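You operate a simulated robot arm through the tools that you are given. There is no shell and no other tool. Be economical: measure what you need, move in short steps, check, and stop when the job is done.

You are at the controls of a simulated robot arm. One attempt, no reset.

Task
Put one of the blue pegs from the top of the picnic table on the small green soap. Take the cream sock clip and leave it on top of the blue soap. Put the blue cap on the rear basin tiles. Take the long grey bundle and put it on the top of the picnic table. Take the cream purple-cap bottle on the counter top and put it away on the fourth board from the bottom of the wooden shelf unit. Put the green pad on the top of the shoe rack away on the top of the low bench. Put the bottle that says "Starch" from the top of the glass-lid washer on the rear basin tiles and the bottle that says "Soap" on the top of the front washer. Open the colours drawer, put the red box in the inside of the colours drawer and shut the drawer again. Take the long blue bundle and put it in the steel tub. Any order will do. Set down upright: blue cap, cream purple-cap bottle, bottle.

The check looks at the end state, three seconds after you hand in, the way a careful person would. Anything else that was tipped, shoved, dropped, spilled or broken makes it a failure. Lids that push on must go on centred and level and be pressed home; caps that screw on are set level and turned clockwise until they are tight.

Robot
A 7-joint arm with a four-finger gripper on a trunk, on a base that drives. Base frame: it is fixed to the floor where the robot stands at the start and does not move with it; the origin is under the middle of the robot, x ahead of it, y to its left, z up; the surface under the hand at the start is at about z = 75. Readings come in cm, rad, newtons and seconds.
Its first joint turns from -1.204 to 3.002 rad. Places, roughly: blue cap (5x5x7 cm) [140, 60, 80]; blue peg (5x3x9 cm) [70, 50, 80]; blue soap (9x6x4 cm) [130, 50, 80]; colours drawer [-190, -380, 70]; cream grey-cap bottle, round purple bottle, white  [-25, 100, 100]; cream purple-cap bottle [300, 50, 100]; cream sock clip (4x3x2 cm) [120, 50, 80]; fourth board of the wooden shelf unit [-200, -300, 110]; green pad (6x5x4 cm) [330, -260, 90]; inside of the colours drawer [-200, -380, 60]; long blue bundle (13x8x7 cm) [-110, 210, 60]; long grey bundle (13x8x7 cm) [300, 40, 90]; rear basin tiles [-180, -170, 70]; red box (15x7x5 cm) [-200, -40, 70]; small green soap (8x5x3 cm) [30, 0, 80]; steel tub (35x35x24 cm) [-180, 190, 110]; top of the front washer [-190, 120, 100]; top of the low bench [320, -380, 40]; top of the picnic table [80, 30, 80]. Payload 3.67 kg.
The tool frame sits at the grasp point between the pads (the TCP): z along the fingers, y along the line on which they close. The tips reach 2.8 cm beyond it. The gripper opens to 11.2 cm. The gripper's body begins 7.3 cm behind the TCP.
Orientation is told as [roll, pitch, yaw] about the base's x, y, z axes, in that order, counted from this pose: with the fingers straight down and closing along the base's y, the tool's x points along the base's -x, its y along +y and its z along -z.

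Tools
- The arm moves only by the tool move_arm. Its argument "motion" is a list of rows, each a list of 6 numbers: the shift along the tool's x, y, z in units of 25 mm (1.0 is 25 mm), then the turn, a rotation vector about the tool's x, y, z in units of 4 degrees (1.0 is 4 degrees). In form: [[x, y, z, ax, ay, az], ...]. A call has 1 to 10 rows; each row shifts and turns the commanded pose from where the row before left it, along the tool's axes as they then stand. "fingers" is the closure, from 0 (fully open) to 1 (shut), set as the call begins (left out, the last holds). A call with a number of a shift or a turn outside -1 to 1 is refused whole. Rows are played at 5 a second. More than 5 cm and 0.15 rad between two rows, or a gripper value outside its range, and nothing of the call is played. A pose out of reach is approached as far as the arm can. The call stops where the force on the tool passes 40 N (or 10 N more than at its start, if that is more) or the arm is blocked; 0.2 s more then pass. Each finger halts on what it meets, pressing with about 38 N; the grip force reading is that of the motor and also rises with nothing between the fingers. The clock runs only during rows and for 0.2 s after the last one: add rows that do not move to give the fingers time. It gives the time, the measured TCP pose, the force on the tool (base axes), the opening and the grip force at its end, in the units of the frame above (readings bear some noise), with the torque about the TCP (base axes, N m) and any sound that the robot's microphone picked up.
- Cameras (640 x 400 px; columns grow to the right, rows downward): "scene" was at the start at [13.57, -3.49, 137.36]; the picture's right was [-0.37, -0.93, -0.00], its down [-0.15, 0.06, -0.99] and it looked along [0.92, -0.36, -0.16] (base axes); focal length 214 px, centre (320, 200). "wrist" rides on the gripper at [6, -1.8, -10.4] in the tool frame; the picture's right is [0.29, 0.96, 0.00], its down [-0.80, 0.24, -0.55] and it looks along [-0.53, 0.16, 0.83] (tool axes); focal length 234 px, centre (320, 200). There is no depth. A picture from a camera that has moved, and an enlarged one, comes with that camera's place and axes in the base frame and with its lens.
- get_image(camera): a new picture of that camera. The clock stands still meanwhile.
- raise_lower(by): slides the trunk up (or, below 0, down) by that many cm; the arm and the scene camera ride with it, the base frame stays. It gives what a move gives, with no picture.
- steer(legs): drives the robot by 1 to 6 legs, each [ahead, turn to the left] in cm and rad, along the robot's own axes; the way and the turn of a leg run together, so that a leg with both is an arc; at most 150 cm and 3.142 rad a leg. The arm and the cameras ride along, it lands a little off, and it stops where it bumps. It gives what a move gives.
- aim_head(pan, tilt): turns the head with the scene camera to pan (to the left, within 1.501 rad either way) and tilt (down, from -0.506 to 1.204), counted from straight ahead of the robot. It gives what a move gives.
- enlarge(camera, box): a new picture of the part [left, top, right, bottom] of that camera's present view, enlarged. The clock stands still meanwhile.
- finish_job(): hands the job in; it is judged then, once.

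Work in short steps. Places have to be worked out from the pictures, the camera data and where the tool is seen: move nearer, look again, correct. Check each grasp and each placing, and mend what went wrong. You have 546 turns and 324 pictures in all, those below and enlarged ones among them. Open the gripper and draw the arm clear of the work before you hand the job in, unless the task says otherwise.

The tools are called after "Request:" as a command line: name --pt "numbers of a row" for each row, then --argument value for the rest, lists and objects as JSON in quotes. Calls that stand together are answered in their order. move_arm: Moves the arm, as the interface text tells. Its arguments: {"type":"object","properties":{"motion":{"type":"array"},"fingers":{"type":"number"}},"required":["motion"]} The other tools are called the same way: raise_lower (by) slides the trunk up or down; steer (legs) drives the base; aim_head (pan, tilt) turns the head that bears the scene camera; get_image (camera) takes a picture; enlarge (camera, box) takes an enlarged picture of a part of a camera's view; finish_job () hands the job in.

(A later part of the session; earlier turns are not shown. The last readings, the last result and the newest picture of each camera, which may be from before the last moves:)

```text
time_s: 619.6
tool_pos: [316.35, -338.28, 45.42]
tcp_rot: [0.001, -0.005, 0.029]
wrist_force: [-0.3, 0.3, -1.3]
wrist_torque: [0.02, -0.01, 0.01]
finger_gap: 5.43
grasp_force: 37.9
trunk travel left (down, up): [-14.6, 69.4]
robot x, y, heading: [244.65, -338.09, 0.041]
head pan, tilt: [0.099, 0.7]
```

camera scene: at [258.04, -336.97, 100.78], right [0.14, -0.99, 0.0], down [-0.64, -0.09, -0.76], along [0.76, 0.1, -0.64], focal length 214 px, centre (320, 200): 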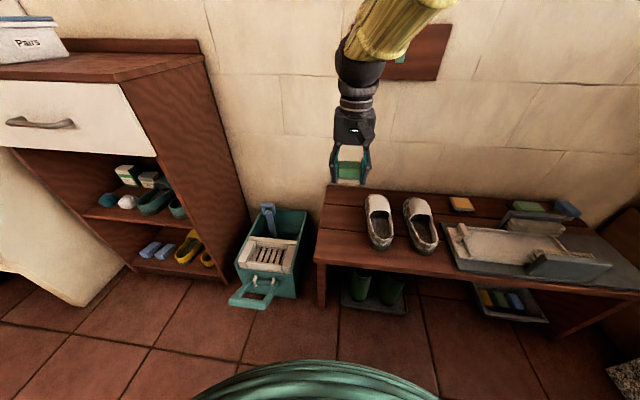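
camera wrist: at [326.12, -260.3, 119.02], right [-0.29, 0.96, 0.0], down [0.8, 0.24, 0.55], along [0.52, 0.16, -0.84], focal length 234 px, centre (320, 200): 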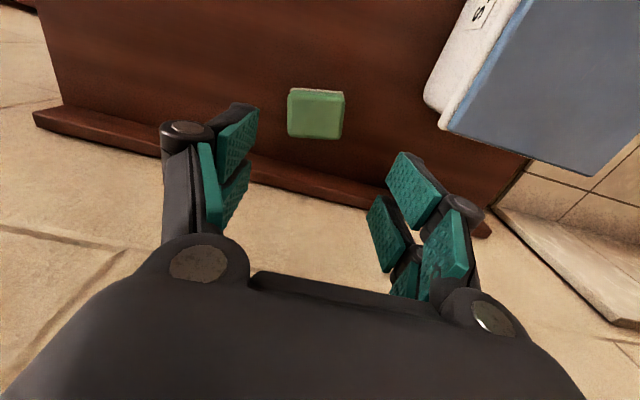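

Request:
move_arm --pt "0 0 0.15 0 0 0" --pt "0 0 0.15 0 0 0" --pt "0 0 0 0 0 0"

Request:
move_arm --pt "0 0 0.15 0 0 0" --pt "0 0 0.15 0 0 0" --pt "0 0 0 0 0 0"

Request:
enlarge --camera "scene" --box '[280, 150, 400, 270]'

```text
time_s: 620.4
tool_pos: [316.34, -338.13, 44.77]
tcp_rot: [0.0, -0.005, 0.031]
wrist_force: [-0.4, 0.7, -1.4]
wrist_torque: [0.02, 0.02, -0.02]
finger_gap: 5.44
grasp_force: 38.0
trunk travel left (down, up): [-14.6, 69.4]
robot x, y, heading: [244.71, -338.28, 0.035]
head pan, tilt: [0.099, 0.7]
```

```text
time_s: 621.0
tool_pos: [316.28, -338.28, 44.59]
tcp_rot: [0.004, -0.014, 0.03]
wrist_force: [-12.5, -1.1, 29.6]
wrist_torque: [-0.5, 1.07, -0.12]
finger_gap: 5.44
grasp_force: 38.6
trunk travel left (down, up): [-14.6, 69.4]
robot x, y, heading: [244.79, -338.33, 0.037]
head pan, tilt: [0.099, 0.7]
stopped in row 3: the force on the tool passed its limit at 45 N (the readings are from after the stop); the commanded pose is now the measured one
```

```text
3.33 times, centred on (340, 210) of scene
camera zoom: at [257.83, -336.97, 100.84], right [0.13, -0.99, 0.0], down [-0.64, -0.09, -0.77], along [0.76, 0.1, -0.64], focal length 715 px, centre (253, 167)
```

zoom: 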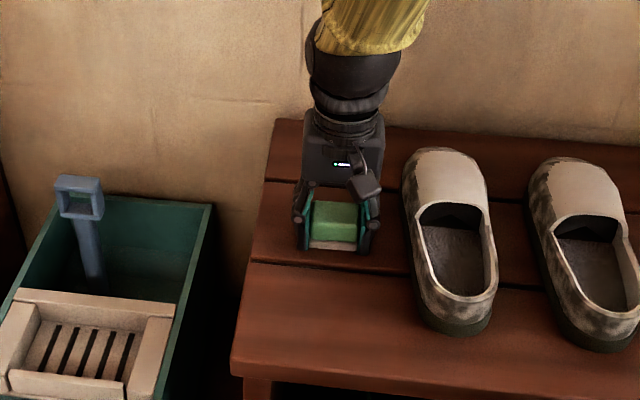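

Down on the bench. Ease up 2 mm, open slightly, rise.

Request:
move_arm --pt "0 0 -0.1 0 0 0" --pt "0 0 0 0 0 0"

Request:
move_arm --pt "0 0 0 0 0 0" --pt "0 0 0 0 0 0" --pt "0 0 -0.4 0 0 0" --pt "0 0 -1 0 0 0" --pt "0 0 -1 0 0 0" --pt "0 0 -1 0 0 0" --pt "0 0 -1 0 0 0" --pt "0 0 -1 0 0 0" --fingers 0.36

Request:
enlarge --camera "scene" --box '[280, 150, 400, 270]'

```text
time_s: 621.6
tool_pos: [316.39, -338.32, 44.53]
tcp_rot: [0.003, -0.009, 0.031]
wrist_force: [-5.2, -1.2, 9.1]
wrist_torque: [-0.2, 0.38, -0.08]
finger_gap: 5.43
grasp_force: 38.3
trunk travel left (down, up): [-14.6, 69.4]
robot x, y, heading: [244.43, -338.73, 0.037]
head pan, tilt: [0.099, 0.7]
```

```text
time_s: 623.4
tool_pos: [316.46, -338.31, 58.07]
tcp_rot: [0.001, -0.008, 0.03]
wrist_force: [-0.2, 0.8, -0.7]
wrist_torque: [0.0, 0.02, 0.01]
finger_gap: 7.15
grasp_force: 0.0
trunk travel left (down, up): [-14.6, 69.4]
robot x, y, heading: [244.99, -338.27, 0.038]
head pan, tilt: [0.099, 0.7]
```

```text
3.33 times, centred on (340, 210) of scene
camera zoom: at [258.05, -336.97, 100.77], right [0.13, -0.99, 0.0], down [-0.64, -0.09, -0.76], along [0.76, 0.1, -0.64], focal length 715 px, centre (253, 167)
```

zoom: 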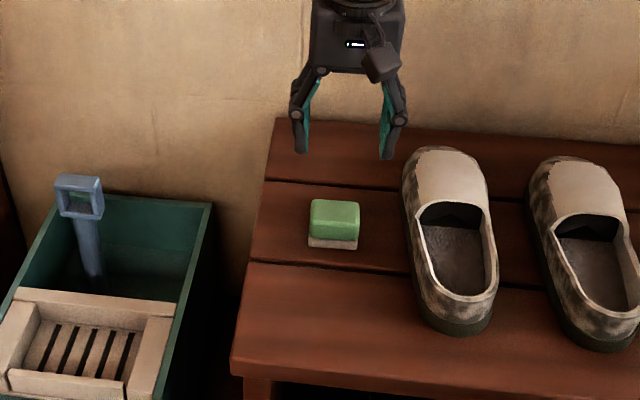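

Pad placed. Next the bottle, which needs a near-horizontal grip. Test here, with the low trunk, how far the tool can tilt forward: raise the hand to ~95 first.

Request:
move_arm --pt "0 0 -1 0 0 0" --pt "0 0 -1 0 0 0" --pt "0 0 -1 0 0 0" --pt "0 0 -1 0 0 0" --pt "0 0 -1 0 0 0" --pt "0 0 -1 0 0 0" --pt "0 0 -1 0 0 0" --pt "0 0 -1 0 0 0" --pt "0 0 -1 0 0 0" --pt "0 0 -1 0 0 0" --fingers 0

Request:
move_arm --pt "0 0 -1 0 0 0" --pt "0 0 -1 0 0 0" --pt "0 0 -1 0 0 0" --pt "0 0 -1 0 0 0" --pt "0 0 0 0 -1 0" --pt "0 0 0 0 -1 0" --pt "0 0 0 0 -1 0" --pt "0 0 0 0 -1 0" --pt "0 0 0 0 -1 0" --pt "0 0 0 0 -1 0"

Request:
move_arm --pt "0 0 0 0 -1 0" --pt "0 0 0 0 -1 0" --pt "0 0 0 0 -1 0" --pt "0 0 0 0 -1 0" --pt "0 0 0 0 -1 0" --pt "0 0 0 0 -1 0" --pt "0 0 0 0 -1 0" --pt "0 0 0 0 -1 0" --pt "0 0 0 0 -1 0" --pt "0 0 0 0 -1 0"

```text
time_s: 625.6
tool_pos: [315.99, -338.21, 82.98]
tcp_rot: [0.001, -0.012, 0.029]
wrist_force: [0.1, 0.7, -0.6]
wrist_torque: [0.0, 0.04, 0.0]
finger_gap: 11.17
grasp_force: 0.1
trunk travel left (down, up): [-14.6, 69.4]
robot x, y, heading: [244.66, -338.23, 0.037]
head pan, tilt: [0.099, 0.7]
```

```text
time_s: 627.8
tool_pos: [315.82, -338.3, 92.98]
tcp_rot: [0.001, -0.432, 0.028]
wrist_force: [-0.4, -0.1, -0.6]
wrist_torque: [-0.03, 0.02, -0.03]
finger_gap: 11.19
grasp_force: 0.0
trunk travel left (down, up): [-14.6, 69.4]
robot x, y, heading: [244.55, -338.3, 0.033]
head pan, tilt: [0.099, 0.7]
```

```text
time_s: 630.0
tool_pos: [315.81, -338.21, 93.18]
tcp_rot: [0.006, -1.128, 0.025]
wrist_force: [-0.7, -0.1, 0.7]
wrist_torque: [-0.02, 0.0, 0.02]
finger_gap: 11.21
grasp_force: 0.0
trunk travel left (down, up): [-14.6, 69.4]
robot x, y, heading: [244.82, -338.1, 0.035]
head pan, tilt: [0.099, 0.7]
```

65° tilt works well here. A few more to near-horizontal, then look at the arm's shape.

Request:
move_arm --pt "0 0 0 0 -1 0" --pt "0 0 0 0 -1 0" --pt "0 0 0 0 -1 0" --pt "0 0 0 0 -1 0" --pt "0 0 0 0 -1 0"

Request:
get_image --camera "scene"

```text
time_s: 631.2
tool_pos: [315.86, -338.34, 93.09]
tcp_rot: [0.025, -1.476, 0.006]
wrist_force: [0.6, -0.3, -0.1]
wrist_torque: [-0.01, -0.01, -0.01]
finger_gap: 11.22
grasp_force: 0.1
trunk travel left (down, up): [-14.6, 69.4]
robot x, y, heading: [244.79, -338.4, 0.033]
head pan, tilt: [0.099, 0.7]
```

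```text
173 pictures are left
camera scene: at [258.02, -336.99, 100.78], right [0.13, -0.99, 0.0], down [-0.64, -0.09, -0.76], along [0.76, 0.1, -0.64], focal length 214 px, centre (320, 200)
```

scene: 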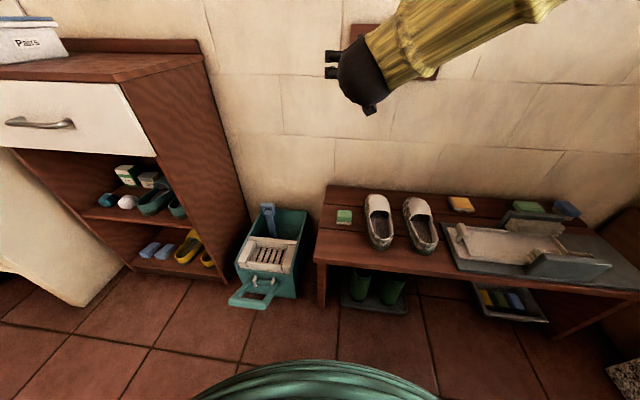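

Near-horizontal works with the low trunk. Retreat a bit, lift the trunk for travel, and drive back to the counter (bottle).

Request:
move_arm --pt "0 0 -0.8 0 1 0" --pt "0 0 -0.8 0 1 0" --pt "0 0 -0.8 0 1 0" --pt "0 0 -0.8 0 1 0" --pt "0 0 -0.8 0 1 0" --pt "0 0 -0.8 0 1 0" --pt "0 0 0 0 0 0"

Request:
raise_lower --by 25

Request:
steer --legs '[[-16, 0], [0, 1.54], [140, 0]]'

```text
time_s: 632.8
tool_pos: [304.44, -338.78, 96.2]
tcp_rot: [0.003, -1.056, 0.027]
wrist_force: [0.0, 0.1, 0.6]
wrist_torque: [0.04, 0.02, 0.0]
finger_gap: 11.18
grasp_force: 0.1
trunk travel left (down, up): [-14.6, 69.4]
robot x, y, heading: [244.85, -338.0, 0.027]
head pan, tilt: [0.099, 0.7]
```

```text
time_s: 635.4
tool_pos: [304.58, -338.8, 121.15]
tcp_rot: [0.005, -1.057, 0.026]
wrist_force: [0.2, -0.2, 0.5]
wrist_torque: [-0.02, -0.01, -0.02]
finger_gap: 11.19
grasp_force: 0.0
trunk travel left (down, up): [-39.6, 44.4]
robot x, y, heading: [244.32, -338.17, 0.035]
head pan, tilt: [0.099, 0.7]
```

```text
time_s: 647.2
tool_pos: [230.13, -138.05, 121.27]
tcp_rot: [0.003, -1.056, 1.577]
wrist_force: [-1.0, 1.0, 0.1]
wrist_torque: [-0.01, 0.02, 0.03]
finger_gap: 11.2
grasp_force: 0.0
trunk travel left (down, up): [-39.6, 44.4]
robot x, y, heading: [228.22, -198.17, 1.59]
head pan, tilt: [0.099, 0.7]
```

Request:
steer --legs '[[0, -0.02], [150, 0], [70, 0]]'

Request:
steer --legs '[[0, -1.2]]'

Request:
aim_head --pan 0.15 --tilt 0.5

Request:
get_image --camera "scene"

```text
time_s: 658.3
tool_pos: [233.97, 79.61, 121.12]
tcp_rot: [0.004, -1.057, 1.543]
wrist_force: [-0.4, 0.8, -0.2]
wrist_torque: [0.0, 0.01, 0.03]
finger_gap: 11.17
grasp_force: 0.1
trunk travel left (down, up): [-39.6, 44.4]
robot x, y, heading: [230.21, 20.06, 1.553]
head pan, tilt: [0.099, 0.7]
```

```text
time_s: 661.7
tool_pos: [287.14, 38.63, 121.22]
tcp_rot: [0.003, -1.056, 0.354]
wrist_force: [1.1, -0.4, 0.2]
wrist_torque: [0.04, 0.0, -0.02]
finger_gap: 11.2
grasp_force: 0.0
trunk travel left (down, up): [-39.6, 44.4]
robot x, y, heading: [230.01, 19.87, 0.359]
head pan, tilt: [0.099, 0.7]
```

```text
time_s: 662.4
tool_pos: [287.08, 38.66, 121.24]
tcp_rot: [0.002, -1.056, 0.354]
wrist_force: [1.0, 0.2, 0.2]
wrist_torque: [-0.02, 0.0, 0.0]
finger_gap: 11.22
grasp_force: 0.0
trunk travel left (down, up): [-39.6, 44.4]
robot x, y, heading: [230.27, 19.5, 0.363]
head pan, tilt: [0.15, 0.499]
```

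```text
172 pictures are left
camera scene: at [242.85, 26.0, 127.54], right [0.49, -0.87, 0.0], down [-0.42, -0.24, -0.88], along [0.76, 0.43, -0.48], focal length 214 px, centre (320, 200)
```

scene: 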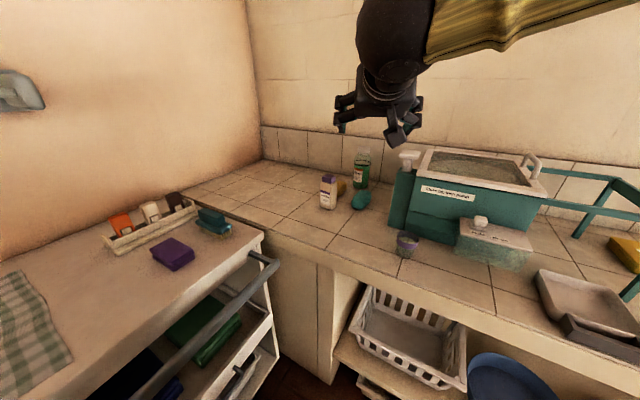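

Request:
enlarge --camera "scene" --box '[290, 140, 410, 230]'

Request:
get_image --camera "wrist"

```text
4.44 times, centred on (350, 185) of scene
camera zoom: at [242.85, 26.0, 127.54], right [0.49, -0.87, 0.0], down [-0.42, -0.24, -0.88], along [0.76, 0.43, -0.48], focal length 953 px, centre (187, 267)
```

zoom: 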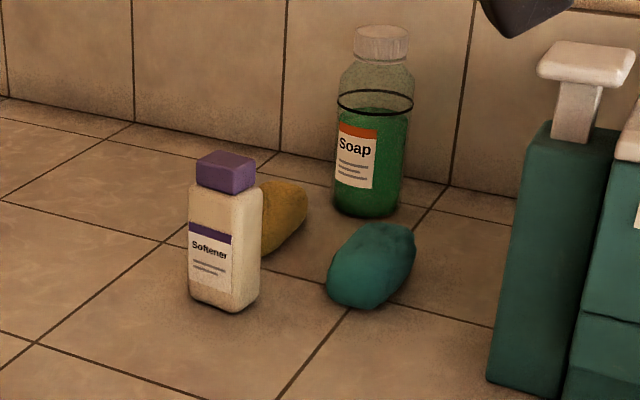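

```text
170 pictures are left
camera wrist: at [276.63, 32.79, 121.13], right [-0.47, 0.85, -0.25], down [-0.17, 0.19, 0.97], along [0.87, 0.49, 0.05], focal length 234 px, centre (320, 200)
```

wrist: 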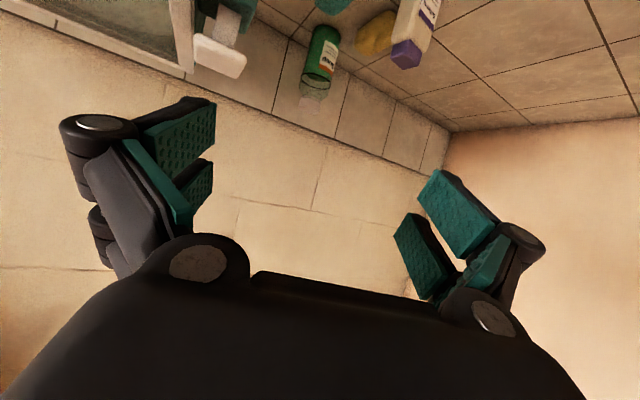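

Bottle "Softener": box-shaped, front face along y (4.7 cm), centre ≈(305.8,57.8), z 86–99. Turn the tool yaw to 0, shift to in front of it, jaws ~8 cm.

Request:
aim_head --pan 0.5 --tilt 0.5

Request:
move_arm --pt "0 0 0 0.88 0 0.5" --pt "0 0 0 0.88 0 0.5" --pt "0 0 0 0.88 0 0.5" --pt "0 0 0 0.88 0 0.5" --pt "0 0 0 0.88 0 0.5" --pt "-0.3 0.95 0.5 0 0 0" --pt "-0.3 0.95 0.5 0 0 0" --pt "-0.3 0.95 0.5 0 0 0" --pt "-0.3 0.95 0.5 0 0 0" --pt "-0.3 0.95 0.5 0 0 0" --fingers 0.3

Request:
move_arm --pt "-0.2 0.95 0.4 0 0 0" --pt "-0.1 0.95 0.4 0 0 0" --pt "0 0.95 0 0 0 0" --pt "0 0 0 0 0 0"

```text
time_s: 663.2
tool_pos: [286.99, 38.65, 121.19]
tcp_rot: [0.004, -1.056, 0.355]
wrist_force: [0.3, -0.1, 0.2]
wrist_torque: [0.01, 0.0, 0.02]
finger_gap: 11.21
grasp_force: 0.1
trunk travel left (down, up): [-39.6, 44.4]
robot x, y, heading: [230.27, 19.84, 0.362]
head pan, tilt: [0.499, 0.499]
```

```text
time_s: 665.4
tool_pos: [294.53, 50.6, 121.31]
tcp_rot: [0.0, -1.055, 0.002]
wrist_force: [-0.3, 0.3, 0.2]
wrist_torque: [0.02, -0.01, 0.01]
finger_gap: 7.83
grasp_force: 0.1
trunk travel left (down, up): [-39.6, 44.4]
robot x, y, heading: [230.4, 19.89, 0.368]
head pan, tilt: [0.499, 0.499]
```

```text
time_s: 666.4
tool_pos: [296.65, 57.82, 121.19]
tcp_rot: [0.008, -1.056, -0.003]
wrist_force: [-0.3, -0.3, -0.3]
wrist_torque: [-0.01, -0.01, 0.01]
finger_gap: 7.83
grasp_force: 0.1
trunk travel left (down, up): [-39.6, 44.4]
robot x, y, heading: [230.4, 19.76, 0.363]
head pan, tilt: [0.499, 0.499]
```

Exactly placed. Lower the trunk 22.5 cm.

Request:
raise_lower --by -22.5

Request:
get_image --camera "wrist"

Request:
get_image --camera "scene"

```text
time_s: 668.8
tool_pos: [296.58, 57.79, 98.61]
tcp_rot: [0.004, -1.056, 0.0]
wrist_force: [-0.3, 0.1, -0.2]
wrist_torque: [-0.01, 0.01, 0.01]
finger_gap: 7.85
grasp_force: 0.0
trunk travel left (down, up): [-17.1, 66.9]
robot x, y, heading: [230.51, 19.79, 0.365]
head pan, tilt: [0.499, 0.499]
```

```text
169 pictures are left
camera wrist: at [284.68, 55.93, 98.57], right [-0.15, 0.96, -0.25], down [-0.09, 0.24, 0.97], along [0.99, 0.16, 0.05], focal length 234 px, centre (320, 200)
```

wrist: 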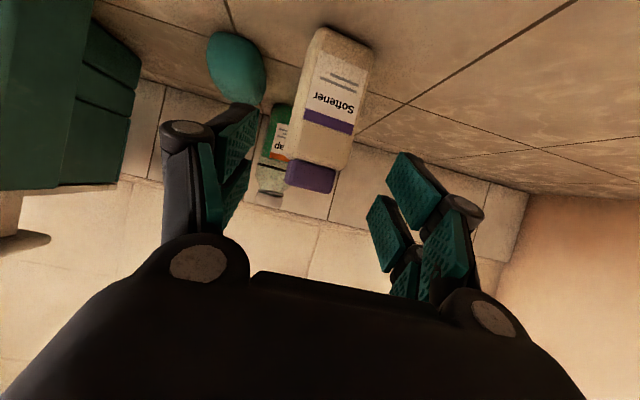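

```text
168 pictures are left
camera scene: at [240.82, 28.48, 105.05], right [0.76, -0.65, 0.0], down [-0.31, -0.36, -0.88], along [0.57, 0.67, -0.48], focal length 214 px, centre (320, 200)
```

scene: 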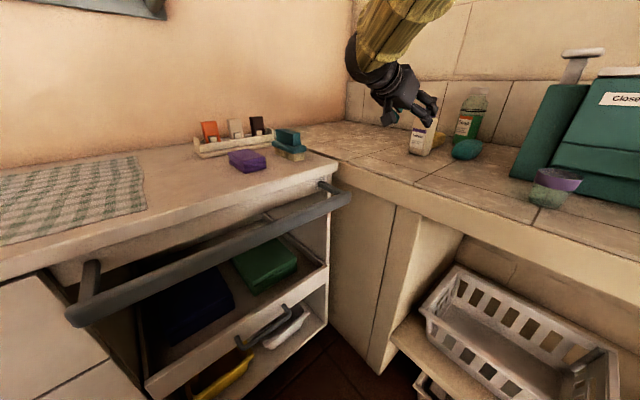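

Bottle centred at y≈58.0. Advance 10 cm along the tool axis.

Request:
move_arm --pt "0 0.08 0.5 0 0 0" --pt "0 0 0.5 0 0 0" --pt "0 0 0.5 0 0 0" --pt "0 0 0.5 0 0 0" --pt "0 0 0.5 0 0 0" --pt "0 0 0.5 0 0 0" --pt "0 0 0 0 0 0"

Request:
get_image --camera "wrist"

```text
time_s: 670.6
tool_pos: [304.68, 54.36, 98.53]
tcp_rot: [0.196, -1.015, -0.184]
wrist_force: [-0.6, -0.6, -0.8]
wrist_torque: [0.02, 0.02, 0.0]
finger_gap: 7.84
grasp_force: 0.1
trunk travel left (down, up): [-17.1, 66.9]
robot x, y, heading: [230.05, 19.93, 0.363]
head pan, tilt: [0.499, 0.499]
stopped in row 7: the arm was blocked; the commanded pose is now the measured one
```

```text
167 pictures are left
camera wrist: at [292.93, 52.73, 98.69], right [-0.13, 0.98, -0.15], down [-0.06, 0.14, 0.99], along [0.99, 0.14, 0.04], focal length 234 px, centre (320, 200)
```

wrist: 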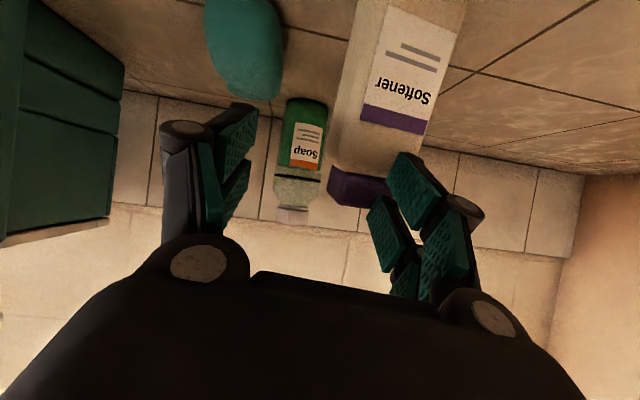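

The arm was blocked (likely by the head, as the target is to my left). Retreat, then turn the base left so the bottle lies to the right of centre.

Request:
move_arm --pt "0 -0.2 -0.6 0 0 0" --pt "0 -0.2 -0.8 0 0 0" --pt "0 0 -0.8 0 0 0" --pt "0 0 -0.8 0 0 0" --pt "0 0 0 0 0 0"

Request:
get_image --camera "scene"

```text
time_s: 671.8
tool_pos: [297.87, 53.34, 102.44]
tcp_rot: [0.189, -1.021, -0.177]
wrist_force: [0.6, 0.5, 1.3]
wrist_torque: [0.01, 0.0, 0.02]
finger_gap: 7.85
grasp_force: 0.0
trunk travel left (down, up): [-17.1, 66.9]
robot x, y, heading: [230.07, 20.14, 0.363]
head pan, tilt: [0.499, 0.499]
```

```text
166 pictures are left
camera scene: at [240.82, 28.46, 105.05], right [0.76, -0.65, 0.0], down [-0.31, -0.36, -0.88], along [0.57, 0.67, -0.48], focal length 214 px, centre (320, 200)
```

scene: 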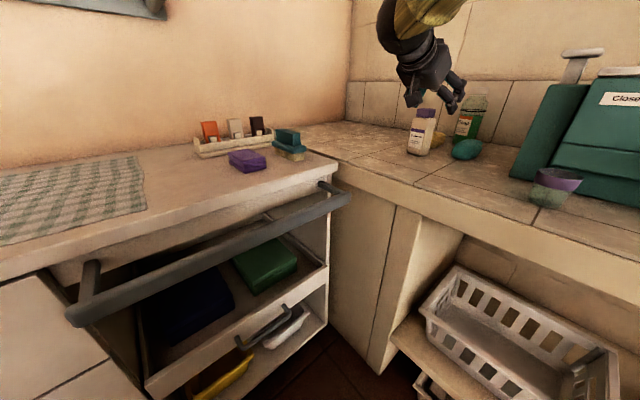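

The head wasn't moved, so it's probably an elbow/posture block. I'll raise the trunk a bit, turn the base left 0.3 rad so the bottle is ahead-right, and redo the approach from there.

Request:
raise_lower --by 14

Request:
steer --legs '[[0, 0.3]]'

```text
time_s: 673.5
tool_pos: [297.88, 53.47, 116.3]
tcp_rot: [0.189, -1.022, -0.175]
wrist_force: [0.7, -0.7, 1.2]
wrist_torque: [0.0, 0.01, -0.02]
finger_gap: 7.83
grasp_force: 0.1
trunk travel left (down, up): [-31.1, 52.9]
robot x, y, heading: [230.5, 19.99, 0.363]
head pan, tilt: [0.499, 0.499]
```

```text
time_s: 674.8
tool_pos: [285.21, 71.54, 116.32]
tcp_rot: [0.188, -1.02, 0.12]
wrist_force: [0.3, 0.3, 0.7]
wrist_torque: [0.0, 0.02, 0.01]
finger_gap: 7.85
grasp_force: 0.1
trunk travel left (down, up): [-31.1, 52.9]
robot x, y, heading: [230.12, 19.89, 0.657]
head pan, tilt: [0.499, 0.499]
```

Request:
move_arm --pt "0 0 0 0.9 0 0" --pt "0 0 0 0.9 0 0" --pt "0 0 0 0.89 -0.5 0" --pt "0 0 0 0.75 0 0.42" --pt "0 0 0 0.75 0 0.42" --pt "-0.37 -0.9 0.66 0 0 0" --pt "-0.37 -0.9 0.66 0 0 0" --pt "-0.37 -0.9 0.66 0 0 0" --pt "-0.37 -0.9 0.66 0 0 0" --pt "0 0 0 0 0 0"

```text
time_s: 677.0
tool_pos: [292.72, 62.74, 116.5]
tcp_rot: [0.001, -1.055, -0.002]
wrist_force: [-0.1, 0.0, 0.3]
wrist_torque: [0.0, 0.0, 0.0]
finger_gap: 7.82
grasp_force: 0.1
trunk travel left (down, up): [-31.1, 52.9]
robot x, y, heading: [230.32, 20.0, 0.657]
head pan, tilt: [0.499, 0.499]
```

Orientation restored. Test first the full reach at this safe height, above the bottle.

Request:
move_arm --pt "-0.38 -0.94 0.68 0 0 0" --pt "-0.38 -0.94 0.68 0 0 0" --pt "-0.43 0 0.76 0 0 0" --pt "-0.43 0 0.76 0 0 0" --pt "-0.43 0 0.76 0 0 0" --pt "-0.43 0 0.76 0 0 0" --pt "0 0 0 0 0 0"

```text
time_s: 678.6
tool_pos: [305.61, 57.89, 116.32]
tcp_rot: [0.003, -1.058, -0.003]
wrist_force: [0.1, 0.1, -0.2]
wrist_torque: [0.03, 0.0, 0.01]
finger_gap: 7.83
grasp_force: 0.1
trunk travel left (down, up): [-31.1, 52.9]
robot x, y, heading: [230.5, 19.78, 0.661]
head pan, tilt: [0.499, 0.499]
```

Reachable. Back off 10 cm in x, lower the trunk 22.8, then advance horizontally.

Request:
move_arm --pt "0.4 0 -0.7 0 0 0" --pt "0.4 0 -0.7 0 0 0" --pt "0.4 0 -0.7 0 0 0" --pt "0.4 0 -0.7 0 0 0" --pt "0.4 0 -0.7 0 0 0" --pt "0 0 0 0 0 0"

Request:
raise_lower --by -22.8

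Request:
get_image --camera "wrist"

```text
time_s: 680.0
tool_pos: [295.34, 57.63, 116.28]
tcp_rot: [0.002, -1.057, 0.001]
wrist_force: [0.3, 0.0, -0.7]
wrist_torque: [0.0, 0.0, 0.0]
finger_gap: 7.82
grasp_force: 0.0
trunk travel left (down, up): [-31.1, 52.9]
robot x, y, heading: [230.44, 19.85, 0.661]
head pan, tilt: [0.499, 0.499]
```

```text
time_s: 682.4
tool_pos: [295.53, 57.6, 93.58]
tcp_rot: [0.002, -1.057, -0.001]
wrist_force: [0.5, -0.1, -0.9]
wrist_torque: [0.03, 0.02, -0.01]
finger_gap: 7.85
grasp_force: 0.1
trunk travel left (down, up): [-8.3, 75.7]
robot x, y, heading: [230.21, 19.91, 0.66]
head pan, tilt: [0.499, 0.499]
```

```text
165 pictures are left
camera wrist: at [283.54, 55.94, 93.45], right [-0.14, 0.96, -0.25], down [-0.09, 0.24, 0.97], along [0.99, 0.16, 0.05], focal length 234 px, centre (320, 200)
```

wrist: 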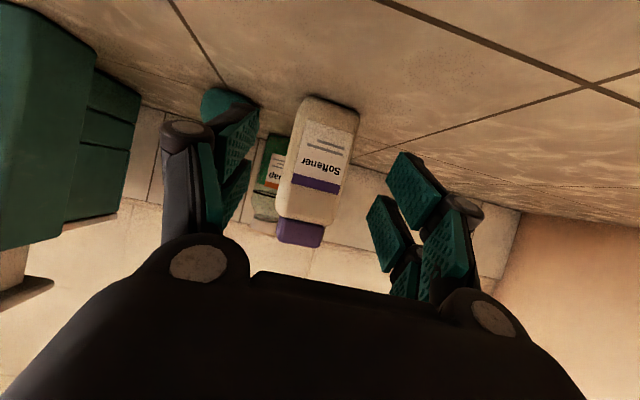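

Bottle is between the fingers' lines. Advance 8 cm, look, then the rest.

Request:
move_arm --pt "-0.4 0.04 0.7 0 0 0" --pt "-0.4 0.04 0.7 0 0 0" --pt "-0.4 0.04 0.7 0 0 0" --pt "-0.4 0.04 0.7 0 0 0" --pt "0 0 0 0 0 0"

Request:
get_image --camera "wrist"

```text
time_s: 683.6
tool_pos: [303.52, 58.01, 93.48]
tcp_rot: [0.001, -1.056, -0.003]
wrist_force: [-0.9, 0.0, -0.7]
wrist_torque: [0.0, -0.03, -0.03]
finger_gap: 7.84
grasp_force: 0.1
trunk travel left (down, up): [-8.3, 75.7]
robot x, y, heading: [230.55, 19.86, 0.653]
head pan, tilt: [0.499, 0.499]
```

```text
164 pictures are left
camera wrist: at [291.58, 56.21, 93.5], right [-0.14, 0.96, -0.25], down [-0.09, 0.24, 0.97], along [0.99, 0.16, 0.05], focal length 234 px, centre (320, 200)
```

wrist: 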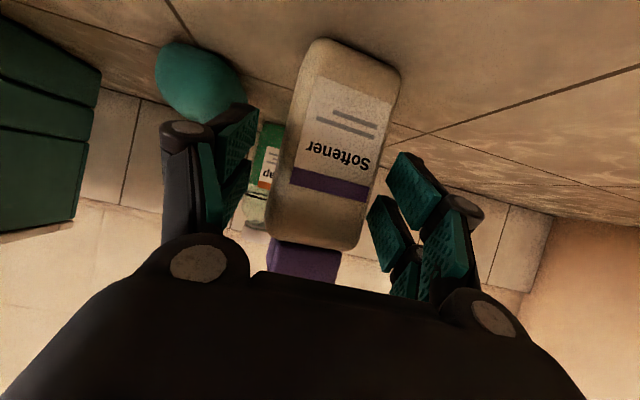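

Advance 2 cm more and close.

Request:
move_arm --pt "-0.4 0 0.7 0 0 0" --pt "0 0 0 0 0 0"

Request:
move_arm --pt "0 0 0 0 0 0" --pt "0 0 0 0 0 0" --pt "0 0 0 0 0 0" --fingers 1

Request:
get_image --camera "wrist"

```text
time_s: 684.2
tool_pos: [305.47, 58.17, 93.63]
tcp_rot: [0.003, -1.056, -0.001]
wrist_force: [-0.9, 0.3, -0.5]
wrist_torque: [0.03, -0.03, 0.02]
finger_gap: 7.81
grasp_force: 0.0
trunk travel left (down, up): [-8.3, 75.7]
robot x, y, heading: [230.19, 19.98, 0.662]
head pan, tilt: [0.499, 0.499]
```

```text
time_s: 685.0
tool_pos: [305.47, 58.07, 93.74]
tcp_rot: [0.002, -1.056, -0.002]
wrist_force: [1.0, 0.7, 1.8]
wrist_torque: [0.11, -0.07, -0.02]
finger_gap: 5.47
grasp_force: 37.9
trunk travel left (down, up): [-8.3, 75.7]
robot x, y, heading: [230.31, 19.69, 0.657]
head pan, tilt: [0.499, 0.499]
```

```text
163 pictures are left
camera wrist: at [293.54, 56.28, 93.67], right [-0.14, 0.96, -0.25], down [-0.09, 0.24, 0.97], along [0.99, 0.16, 0.05], focal length 234 px, centre (320, 200)
```

wrist: 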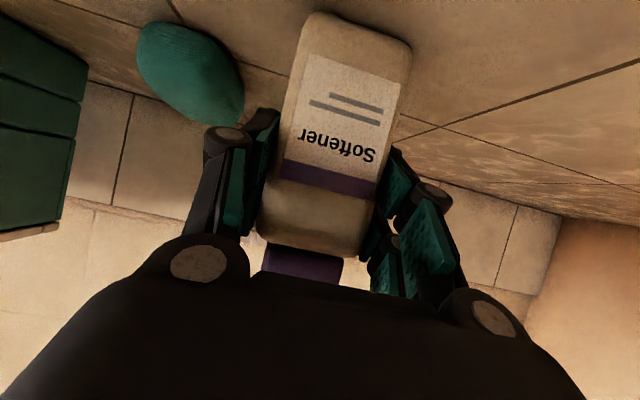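

Gripped (5.47 cm). Lift with the trunk 8 cm, check, then more.

Request:
raise_lower --by 8

Request:
get_image --camera "scene"

```text
time_s: 686.2
tool_pos: [305.46, 58.03, 101.72]
tcp_rot: [0.001, -1.057, -0.001]
wrist_force: [0.5, -0.1, -2.5]
wrist_torque: [-0.03, -0.02, 0.0]
finger_gap: 5.47
grasp_force: 38.0
trunk travel left (down, up): [-16.3, 67.7]
robot x, y, heading: [230.33, 19.93, 0.664]
head pan, tilt: [0.499, 0.499]
```

```text
162 pictures are left
camera scene: at [237.87, 31.19, 104.23], right [0.92, -0.4, 0.0], down [-0.19, -0.44, -0.88], along [0.35, 0.8, -0.48], focal length 214 px, centre (320, 200)
```

scene: 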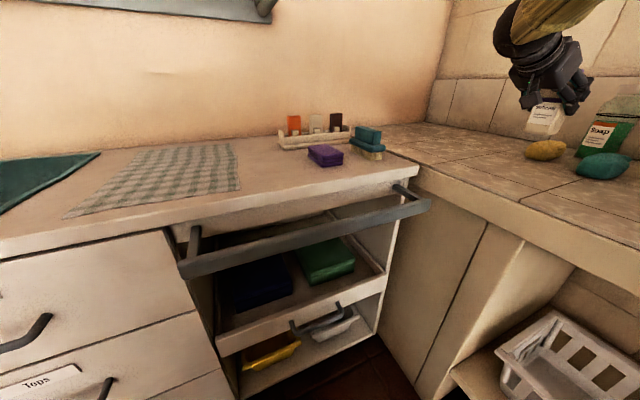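

Bottle held upright. Raise the trunk for travel and retract.

Request:
raise_lower --by 30

Request:
move_arm --pt "0.5 -0.5 -0.88 0 0 0" --pt "0.5 -0.5 -0.88 0 0 0" --pt "0.5 -0.5 -0.88 0 0 0" --pt "0.5 -0.5 -0.88 0 0 0" --pt "0.5 -0.5 -0.88 0 0 0" --pt "0.5 -0.5 -0.88 0 0 0" --pt "0.5 -0.5 -0.88 0 0 0" --pt "0 0 0 0 0 0"

```text
time_s: 689.2
tool_pos: [305.45, 58.04, 131.72]
tcp_rot: [0.001, -1.058, -0.001]
wrist_force: [-0.6, 0.7, -1.6]
wrist_torque: [-0.02, 0.01, 0.0]
finger_gap: 5.48
grasp_force: 37.6
trunk travel left (down, up): [-46.3, 37.7]
robot x, y, heading: [230.42, 19.76, 0.66]
head pan, tilt: [0.499, 0.499]
```

```text
time_s: 691.0
tool_pos: [287.88, 49.32, 131.52]
tcp_rot: [0.001, -1.057, 0.0]
wrist_force: [-0.2, -0.7, -2.3]
wrist_torque: [0.02, 0.01, -0.03]
finger_gap: 5.49
grasp_force: 37.7
trunk travel left (down, up): [-46.3, 37.7]
robot x, y, heading: [230.53, 20.13, 0.654]
head pan, tilt: [0.499, 0.499]
```

Now drive to the shelf with the bottle.

Request:
steer --legs '[[0, -2.226], [133, 0], [0, -1.571]]'

Request:
steer --legs '[[120, 0], [105, 0]]'

```text
time_s: 706.7
tool_pos: [170.9, -108.67, 131.7]
tcp_rot: [0.003, -1.058, 2.568]
wrist_force: [0.2, 0.0, -2.4]
wrist_torque: [-0.02, 0.01, 0.01]
finger_gap: 5.47
grasp_force: 38.0
trunk travel left (down, up): [-46.3, 37.7]
robot x, y, heading: [235.4, -114.6, -3.053]
head pan, tilt: [0.499, 0.499]
```

```text
time_s: 717.8
tool_pos: [-51.45, -139.55, 131.66]
tcp_rot: [0.002, -1.056, 2.645]
wrist_force: [0.2, 0.1, -1.6]
wrist_torque: [0.01, 0.0, 0.0]
finger_gap: 5.45
grasp_force: 38.0
trunk travel left (down, up): [-46.3, 37.7]
robot x, y, heading: [13.48, -140.83, -2.979]
head pan, tilt: [0.499, 0.499]
```

Request:
steer --legs '[[0, 0.8], [80, 0], [73, 0]]'

```text
time_s: 727.6
tool_pos: [-127.71, -304.79, 131.68]
tcp_rot: [0.002, -1.056, -2.903]
wrist_force: [-1.3, -0.1, -2.0]
wrist_torque: [-0.02, -0.02, -0.03]
finger_gap: 5.45
grasp_force: 37.9
trunk travel left (down, up): [-46.3, 37.7]
robot x, y, heading: [-78.86, -262.21, -2.245]
head pan, tilt: [0.499, 0.499]
```

Request:
steer --legs '[[0, 0.175], [25, 0], [0, -0.27], [24, 0]]'

```text
time_s: 730.0
tool_pos: [-127.66, -324.34, 131.64]
tcp_rot: [0.011, -1.051, -2.755]
wrist_force: [-0.3, 0.0, -1.8]
wrist_torque: [-0.01, -0.07, 0.09]
finger_gap: 5.46
grasp_force: 38.2
trunk travel left (down, up): [-46.3, 37.7]
robot x, y, heading: [-84.78, -275.87, -2.263]
head pan, tilt: [0.499, 0.499]
stopped in leg 2: the robot was blocked; the commanded pose is now the measured one
```

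Bumped lightly near the basin corner. Back off toward (−76,−274) and take the previously successful diagonal.

Request:
steer --legs '[[-3, 0], [0, -0.62], [-6.5, 0], [0, 0.5]]'

```text
time_s: 734.6
tool_pos: [-126.05, -313.73, 131.7]
tcp_rot: [0.003, -1.054, -2.903]
wrist_force: [0.4, 0.6, -2.0]
wrist_torque: [0.0, -0.01, -0.02]
finger_gap: 5.48
grasp_force: 37.8
trunk travel left (down, up): [-46.3, 37.7]
robot x, y, heading: [-76.25, -271.46, -2.412]
head pan, tilt: [0.499, 0.499]
```

Request:
steer --legs '[[0, 0.12], [18.6, 0], [0, -0.13]]'

Request:
steer --legs '[[26, 0]]'

```text
time_s: 737.3
tool_pos: [-138.4, -326.65, 131.63]
tcp_rot: [0.007, -1.052, -2.918]
wrist_force: [-0.7, 0.4, -2.4]
wrist_torque: [-0.02, -0.01, 0.02]
finger_gap: 5.46
grasp_force: 37.6
trunk travel left (down, up): [-46.3, 37.7]
robot x, y, heading: [-88.11, -285.16, -2.424]
head pan, tilt: [0.499, 0.499]
```

```text
time_s: 739.1
tool_pos: [-158.39, -344.64, 131.68]
tcp_rot: [0.002, -1.052, -2.908]
wrist_force: [0.1, -1.3, -2.1]
wrist_torque: [0.0, -0.04, 0.02]
finger_gap: 5.47
grasp_force: 38.5
trunk travel left (down, up): [-46.3, 37.7]
robot x, y, heading: [-108.58, -303.11, -2.42]
head pan, tilt: [0.499, 0.499]
```

In place. Retract the hand 12 cm before turning toward the shelf.

Request:
move_arm --pt "0.4 0 -0.7 0 0 0" --pt "0.4 0 -0.7 0 0 0" --pt "0.4 0 -0.7 0 0 0" --pt "0.4 0 -0.7 0 0 0" --pt "0.4 0 -0.7 0 0 0" --pt "0.4 0 -0.7 0 0 0" --pt "0 0 0 0 0 0"

Request:
steer --legs '[[0, -1.05]]'

Request:
aim_head --pan 0.2 --tilt 0.4

Request:
get_image --camera "scene"

```text
time_s: 740.8
tool_pos: [-146.23, -341.89, 131.46]
tcp_rot: [0.004, -1.051, -2.907]
wrist_force: [-0.4, -0.1, -2.7]
wrist_torque: [0.02, 0.0, 0.0]
finger_gap: 5.5
grasp_force: 37.8
trunk travel left (down, up): [-46.3, 37.7]
robot x, y, heading: [-108.41, -302.8, -2.418]
head pan, tilt: [0.499, 0.499]
```

```text
time_s: 743.8
tool_pos: [-160.92, -288.53, 131.35]
tcp_rot: [0.005, -1.053, 2.308]
wrist_force: [0.0, -0.7, -2.2]
wrist_torque: [0.0, -0.02, 0.02]
finger_gap: 5.48
grasp_force: 38.3
trunk travel left (down, up): [-46.3, 37.7]
robot x, y, heading: [-108.17, -302.92, 2.803]
head pan, tilt: [0.499, 0.499]
```

```text
time_s: 744.6
tool_pos: [-160.9, -288.66, 131.4]
tcp_rot: [0.006, -1.053, 2.307]
wrist_force: [0.5, -0.2, -2.5]
wrist_torque: [0.01, 0.0, 0.01]
finger_gap: 5.46
grasp_force: 37.7
trunk travel left (down, up): [-46.3, 37.7]
robot x, y, heading: [-108.47, -302.99, 2.798]
head pan, tilt: [0.201, 0.4]
```

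```text
161 pictures are left
camera scene: at [-122.4, -299.96, 135.16], right [0.14, 0.99, 0.0], down [0.39, -0.06, -0.92], along [-0.91, 0.13, -0.39], focal length 214 px, centre (320, 200)
```

scene: 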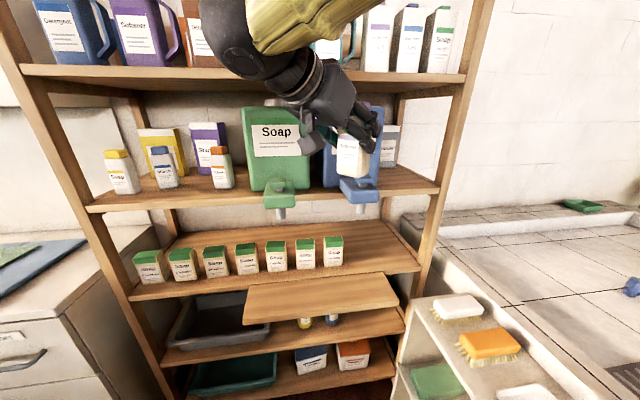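

Request:
enlarge --camera "scene" --box '[310, 90, 470, 220]'

```text
3.08 times, centred on (390, 155) of scene
camera zoom: at [-122.4, -299.96, 135.16], right [0.14, 0.99, 0.0], down [0.39, -0.06, -0.92], along [-0.91, 0.13, -0.39], focal length 660 px, centre (105, 338)
```

zoom: 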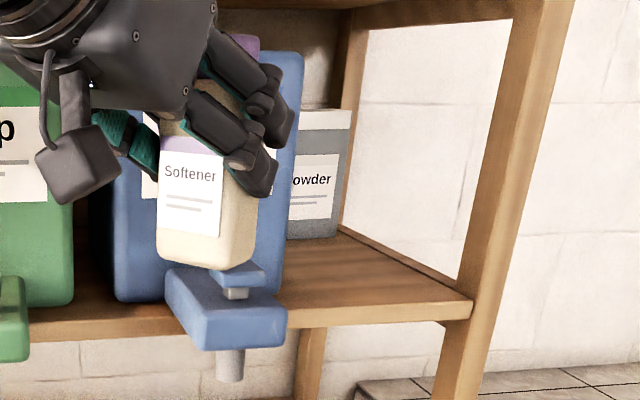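

Free spot at the right front of board 4: y −274.8…−259.6, front x≈−176, board top z≈114. Turn the tool yaw to π (bottle stays upright).

Request:
move_arm --pt "0 0 0 -0.946 0 -0.534" --pt "0 0 0 -0.946 0 -0.534" --pt "0 0 0 -0.946 0 -0.534" --pt "0 0 0 -0.946 0 -0.534" --pt "0 0 0 -0.946 0 -0.534" --pt "0 0 0 -0.946 0 -0.534" --pt "0 0 0 -0.946 0 -0.534" --pt "0 0 0 -0.946 0 -0.534" --pt "0 0 0 -0.946 0 -0.534" --pt "0 0 0 -0.946 0 -0.534"

```text
time_s: 746.8
tool_pos: [-160.83, -288.35, 131.35]
tcp_rot: [0.007, -1.056, 3.065]
wrist_force: [0.1, 1.4, -2.2]
wrist_torque: [0.01, -0.01, 0.03]
finger_gap: 5.45
grasp_force: 38.2
trunk travel left (down, up): [-46.3, 37.7]
robot x, y, heading: [-108.52, -303.17, 2.803]
head pan, tilt: [0.201, 0.4]
```

Request:
move_arm --pt "0 0 0 -0.946 0 -0.534" --pt "0 -0.95 0 0 0 0" --pt "0 -0.95 0 0 0 0" --pt "0 -0.95 0 0 0 0" --pt "0 -0.95 0 0 0 0" --pt "0 -0.95 0 0 0 0" --pt "0 -0.95 0 0 0 0" --pt "0 -0.95 0 0 0 0" --pt "0 -0.95 0 0 0 0" --pt "0 -0.8 0 0 0 0"

Request:
get_image --camera "scene"

Request:
get_image --camera "wrist"

```text
time_s: 749.0
tool_pos: [-160.93, -267.47, 131.31]
tcp_rot: [0.009, -1.057, 3.138]
wrist_force: [0.2, 0.6, -2.0]
wrist_torque: [-0.05, -0.01, 0.06]
finger_gap: 5.44
grasp_force: 37.6
trunk travel left (down, up): [-46.3, 37.7]
robot x, y, heading: [-108.22, -302.81, 2.795]
head pan, tilt: [0.201, 0.4]
```

```text
159 pictures are left
camera scene: at [-122.38, -299.83, 135.16], right [0.14, 0.99, 0.0], down [0.39, -0.06, -0.92], along [-0.91, 0.13, -0.39], focal length 214 px, centre (320, 200)
```

scene: 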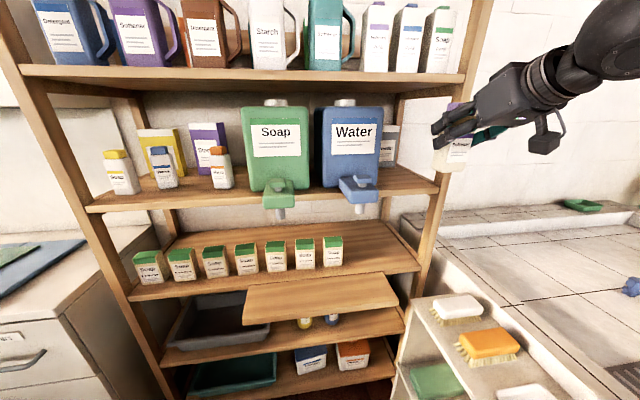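

```text
158 pictures are left
camera wrist: at [-148.78, -265.61, 131.24], right [0.15, -0.96, -0.25], down [0.09, -0.23, 0.97], along [-0.99, -0.16, 0.05], focal length 234 px, centre (320, 200)
```

wrist: 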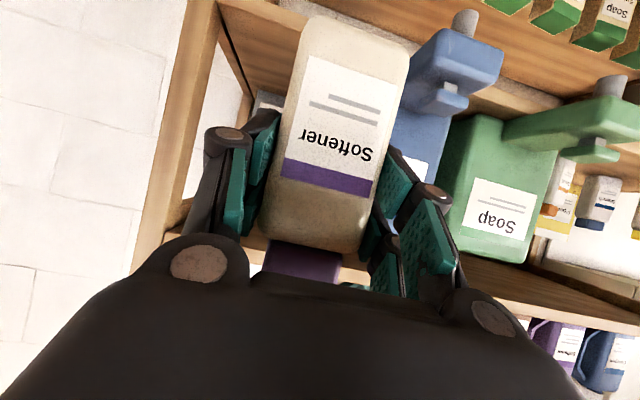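

Spot confirmed from the hand camera (tap edge y≈−275, post ≈−257). Lower to 125.5, shift to y=−266.3 and advance 8 cm.

Request:
move_arm --pt "0.67 -0.16 0.38 0 0 0" --pt "0.67 -0.16 0.38 0 0 0" --pt "0.67 -0.16 0.38 0 0 0" --pt "-0.4 0 0.7 0 0 0" --pt "-0.4 0 0.7 0 0 0" --pt "-0.4 0 0.7 0 0 0" --pt "-0.4 0 0.7 0 0 0" --pt "0 0 0 0 0 0"

Request:
get_image --camera "scene"

Request:
get_image --camera "wrist"

```text
time_s: 750.8
tool_pos: [-169.13, -266.23, 125.58]
tcp_rot: [0.006, -1.057, 3.138]
wrist_force: [-0.4, -0.1, -0.8]
wrist_torque: [-0.01, 0.01, 0.02]
finger_gap: 5.48
grasp_force: 37.7
trunk travel left (down, up): [-46.3, 37.7]
robot x, y, heading: [-108.92, -303.03, 2.797]
head pan, tilt: [0.201, 0.4]
```

```text
157 pictures are left
camera scene: at [-122.37, -299.89, 135.16], right [0.14, 0.99, 0.0], down [0.39, -0.06, -0.92], along [-0.91, 0.13, -0.39], focal length 214 px, centre (320, 200)
```

scene: 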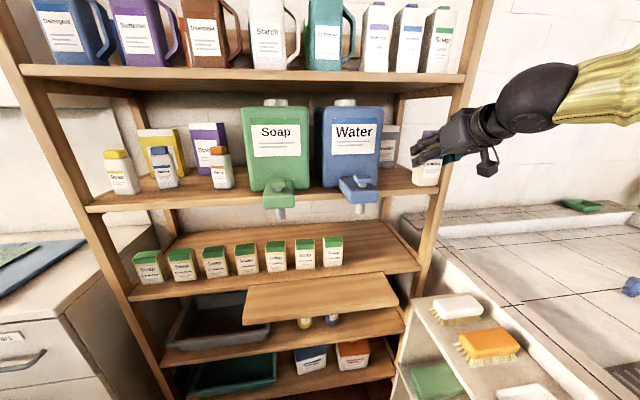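

```text
156 pictures are left
camera wrist: at [-157.03, -264.44, 125.49], right [0.15, -0.96, -0.25], down [0.09, -0.24, 0.97], along [-0.99, -0.16, 0.05], focal length 234 px, centre (320, 200)
```

wrist: 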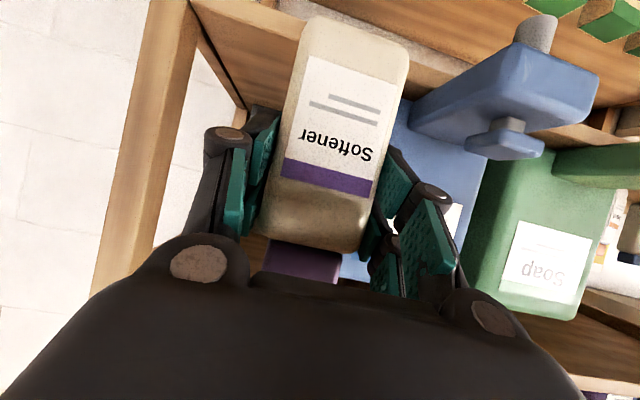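

Clear on both sides. Advance 8 cm more.

Request:
move_arm --pt "-0.4 0 0.7 0 0 0" --pt "-0.4 0 0.7 0 0 0" --pt "-0.4 0 0.7 0 0 0" --pt "-0.4 0 0.7 0 0 0" --pt "0 0 0 0 0 0"

Request:
enlarge --camera "scene" --box '[340, 90, 500, 220]'

Request:
get_image --camera "wrist"

```text
time_s: 752.0
tool_pos: [-177.23, -266.36, 125.76]
tcp_rot: [0.009, -1.055, 3.138]
wrist_force: [0.5, 1.2, -1.8]
wrist_torque: [-0.01, -0.03, 0.04]
finger_gap: 5.46
grasp_force: 38.0
trunk travel left (down, up): [-46.3, 37.7]
robot x, y, heading: [-108.15, -302.54, 2.797]
head pan, tilt: [0.201, 0.4]
```

```text
3.08 times, centred on (420, 155) of scene
camera zoom: at [-122.36, -299.89, 135.16], right [0.14, 0.99, 0.0], down [0.39, -0.06, -0.92], along [-0.91, 0.13, -0.39], focal length 660 px, centre (12, 338)
```

zoom: 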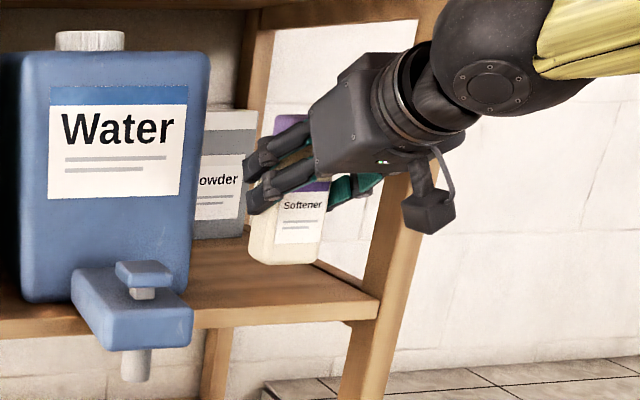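

```text
154 pictures are left
camera wrist: at [-165.12, -264.51, 125.67], right [0.14, -0.96, -0.25], down [0.09, -0.24, 0.97], along [-0.99, -0.16, 0.05], focal length 234 px, centre (320, 200)
```

wrist: 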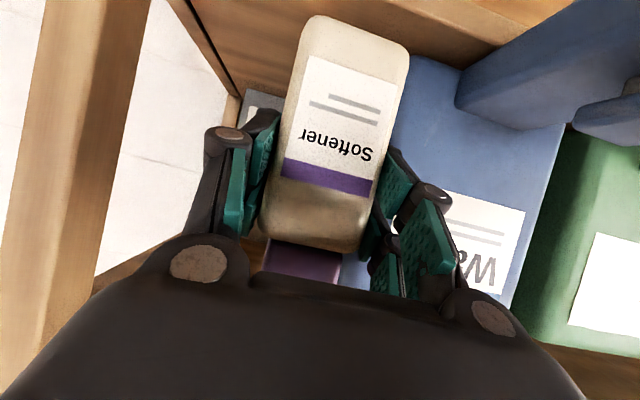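

Advance 4.5 cm more so that the base is well inside the front edge.

Request:
move_arm --pt "-0.4 0 0.7 0 0 0" --pt "-0.4 0 0.7 0 0 0" --pt "-0.1 0 0.18 0 0 0" --pt "0 0 0 0 0 0"

Request:
enlarge --camera "scene" --box '[340, 90, 500, 220]'

```text
time_s: 753.0
tool_pos: [-181.77, -266.4, 125.57]
tcp_rot: [0.008, -1.055, 3.137]
wrist_force: [0.0, -0.8, -2.4]
wrist_torque: [0.0, -0.03, 0.03]
finger_gap: 5.48
grasp_force: 37.8
trunk travel left (down, up): [-46.3, 37.7]
robot x, y, heading: [-108.57, -302.97, 2.8]
head pan, tilt: [0.201, 0.4]
```

```text
3.08 times, centred on (420, 155) of scene
camera zoom: at [-122.41, -299.9, 135.16], right [0.14, 0.99, 0.0], down [0.39, -0.06, -0.92], along [-0.91, 0.13, -0.39], focal length 660 px, centre (12, 338)
```

zoom: 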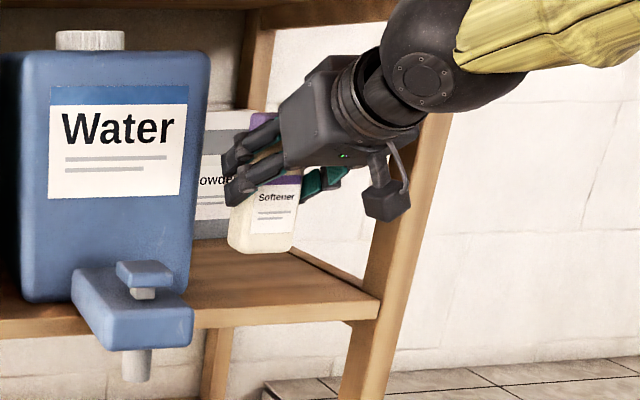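

Request:
move_arm --pt "0.35 0 0.2 0 0 0" --pt "0.35 0 0.2 0 0 0" --pt "0 0 0 0 0 0"

Request:
move_arm --pt "0.17 0 0.1 0 0 0" --pt "0.17 0 0.1 0 0 0" --pt "0 0 0 0 0 0"

Request:
enlarge --camera "scene" --box '[340, 90, 500, 220]'

```text
time_s: 753.8
tool_pos: [-181.84, -266.57, 123.5]
tcp_rot: [0.008, -1.055, 3.137]
wrist_force: [-0.4, -0.2, -1.4]
wrist_torque: [-0.01, 0.0, 0.0]
finger_gap: 5.48
grasp_force: 38.5
trunk travel left (down, up): [-46.3, 37.7]
robot x, y, heading: [-108.54, -302.81, 2.794]
head pan, tilt: [0.201, 0.4]
```

```text
time_s: 754.6
tool_pos: [-181.73, -266.44, 122.57]
tcp_rot: [0.007, -1.055, 3.139]
wrist_force: [0.2, -0.3, -2.6]
wrist_torque: [-0.01, 0.0, 0.01]
finger_gap: 5.48
grasp_force: 38.1
trunk travel left (down, up): [-46.3, 37.7]
robot x, y, heading: [-108.7, -302.6, 2.798]
head pan, tilt: [0.201, 0.4]
```

```text
3.08 times, centred on (420, 155) of scene
camera zoom: at [-122.4, -299.92, 135.16], right [0.14, 0.99, 0.0], down [0.39, -0.06, -0.92], along [-0.91, 0.13, -0.39], focal length 660 px, centre (12, 338)
```

zoom: 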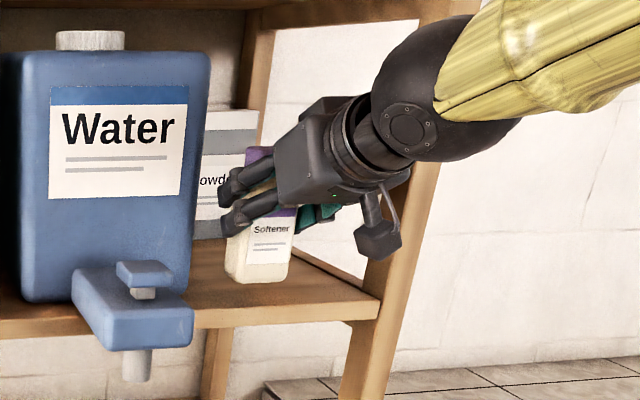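

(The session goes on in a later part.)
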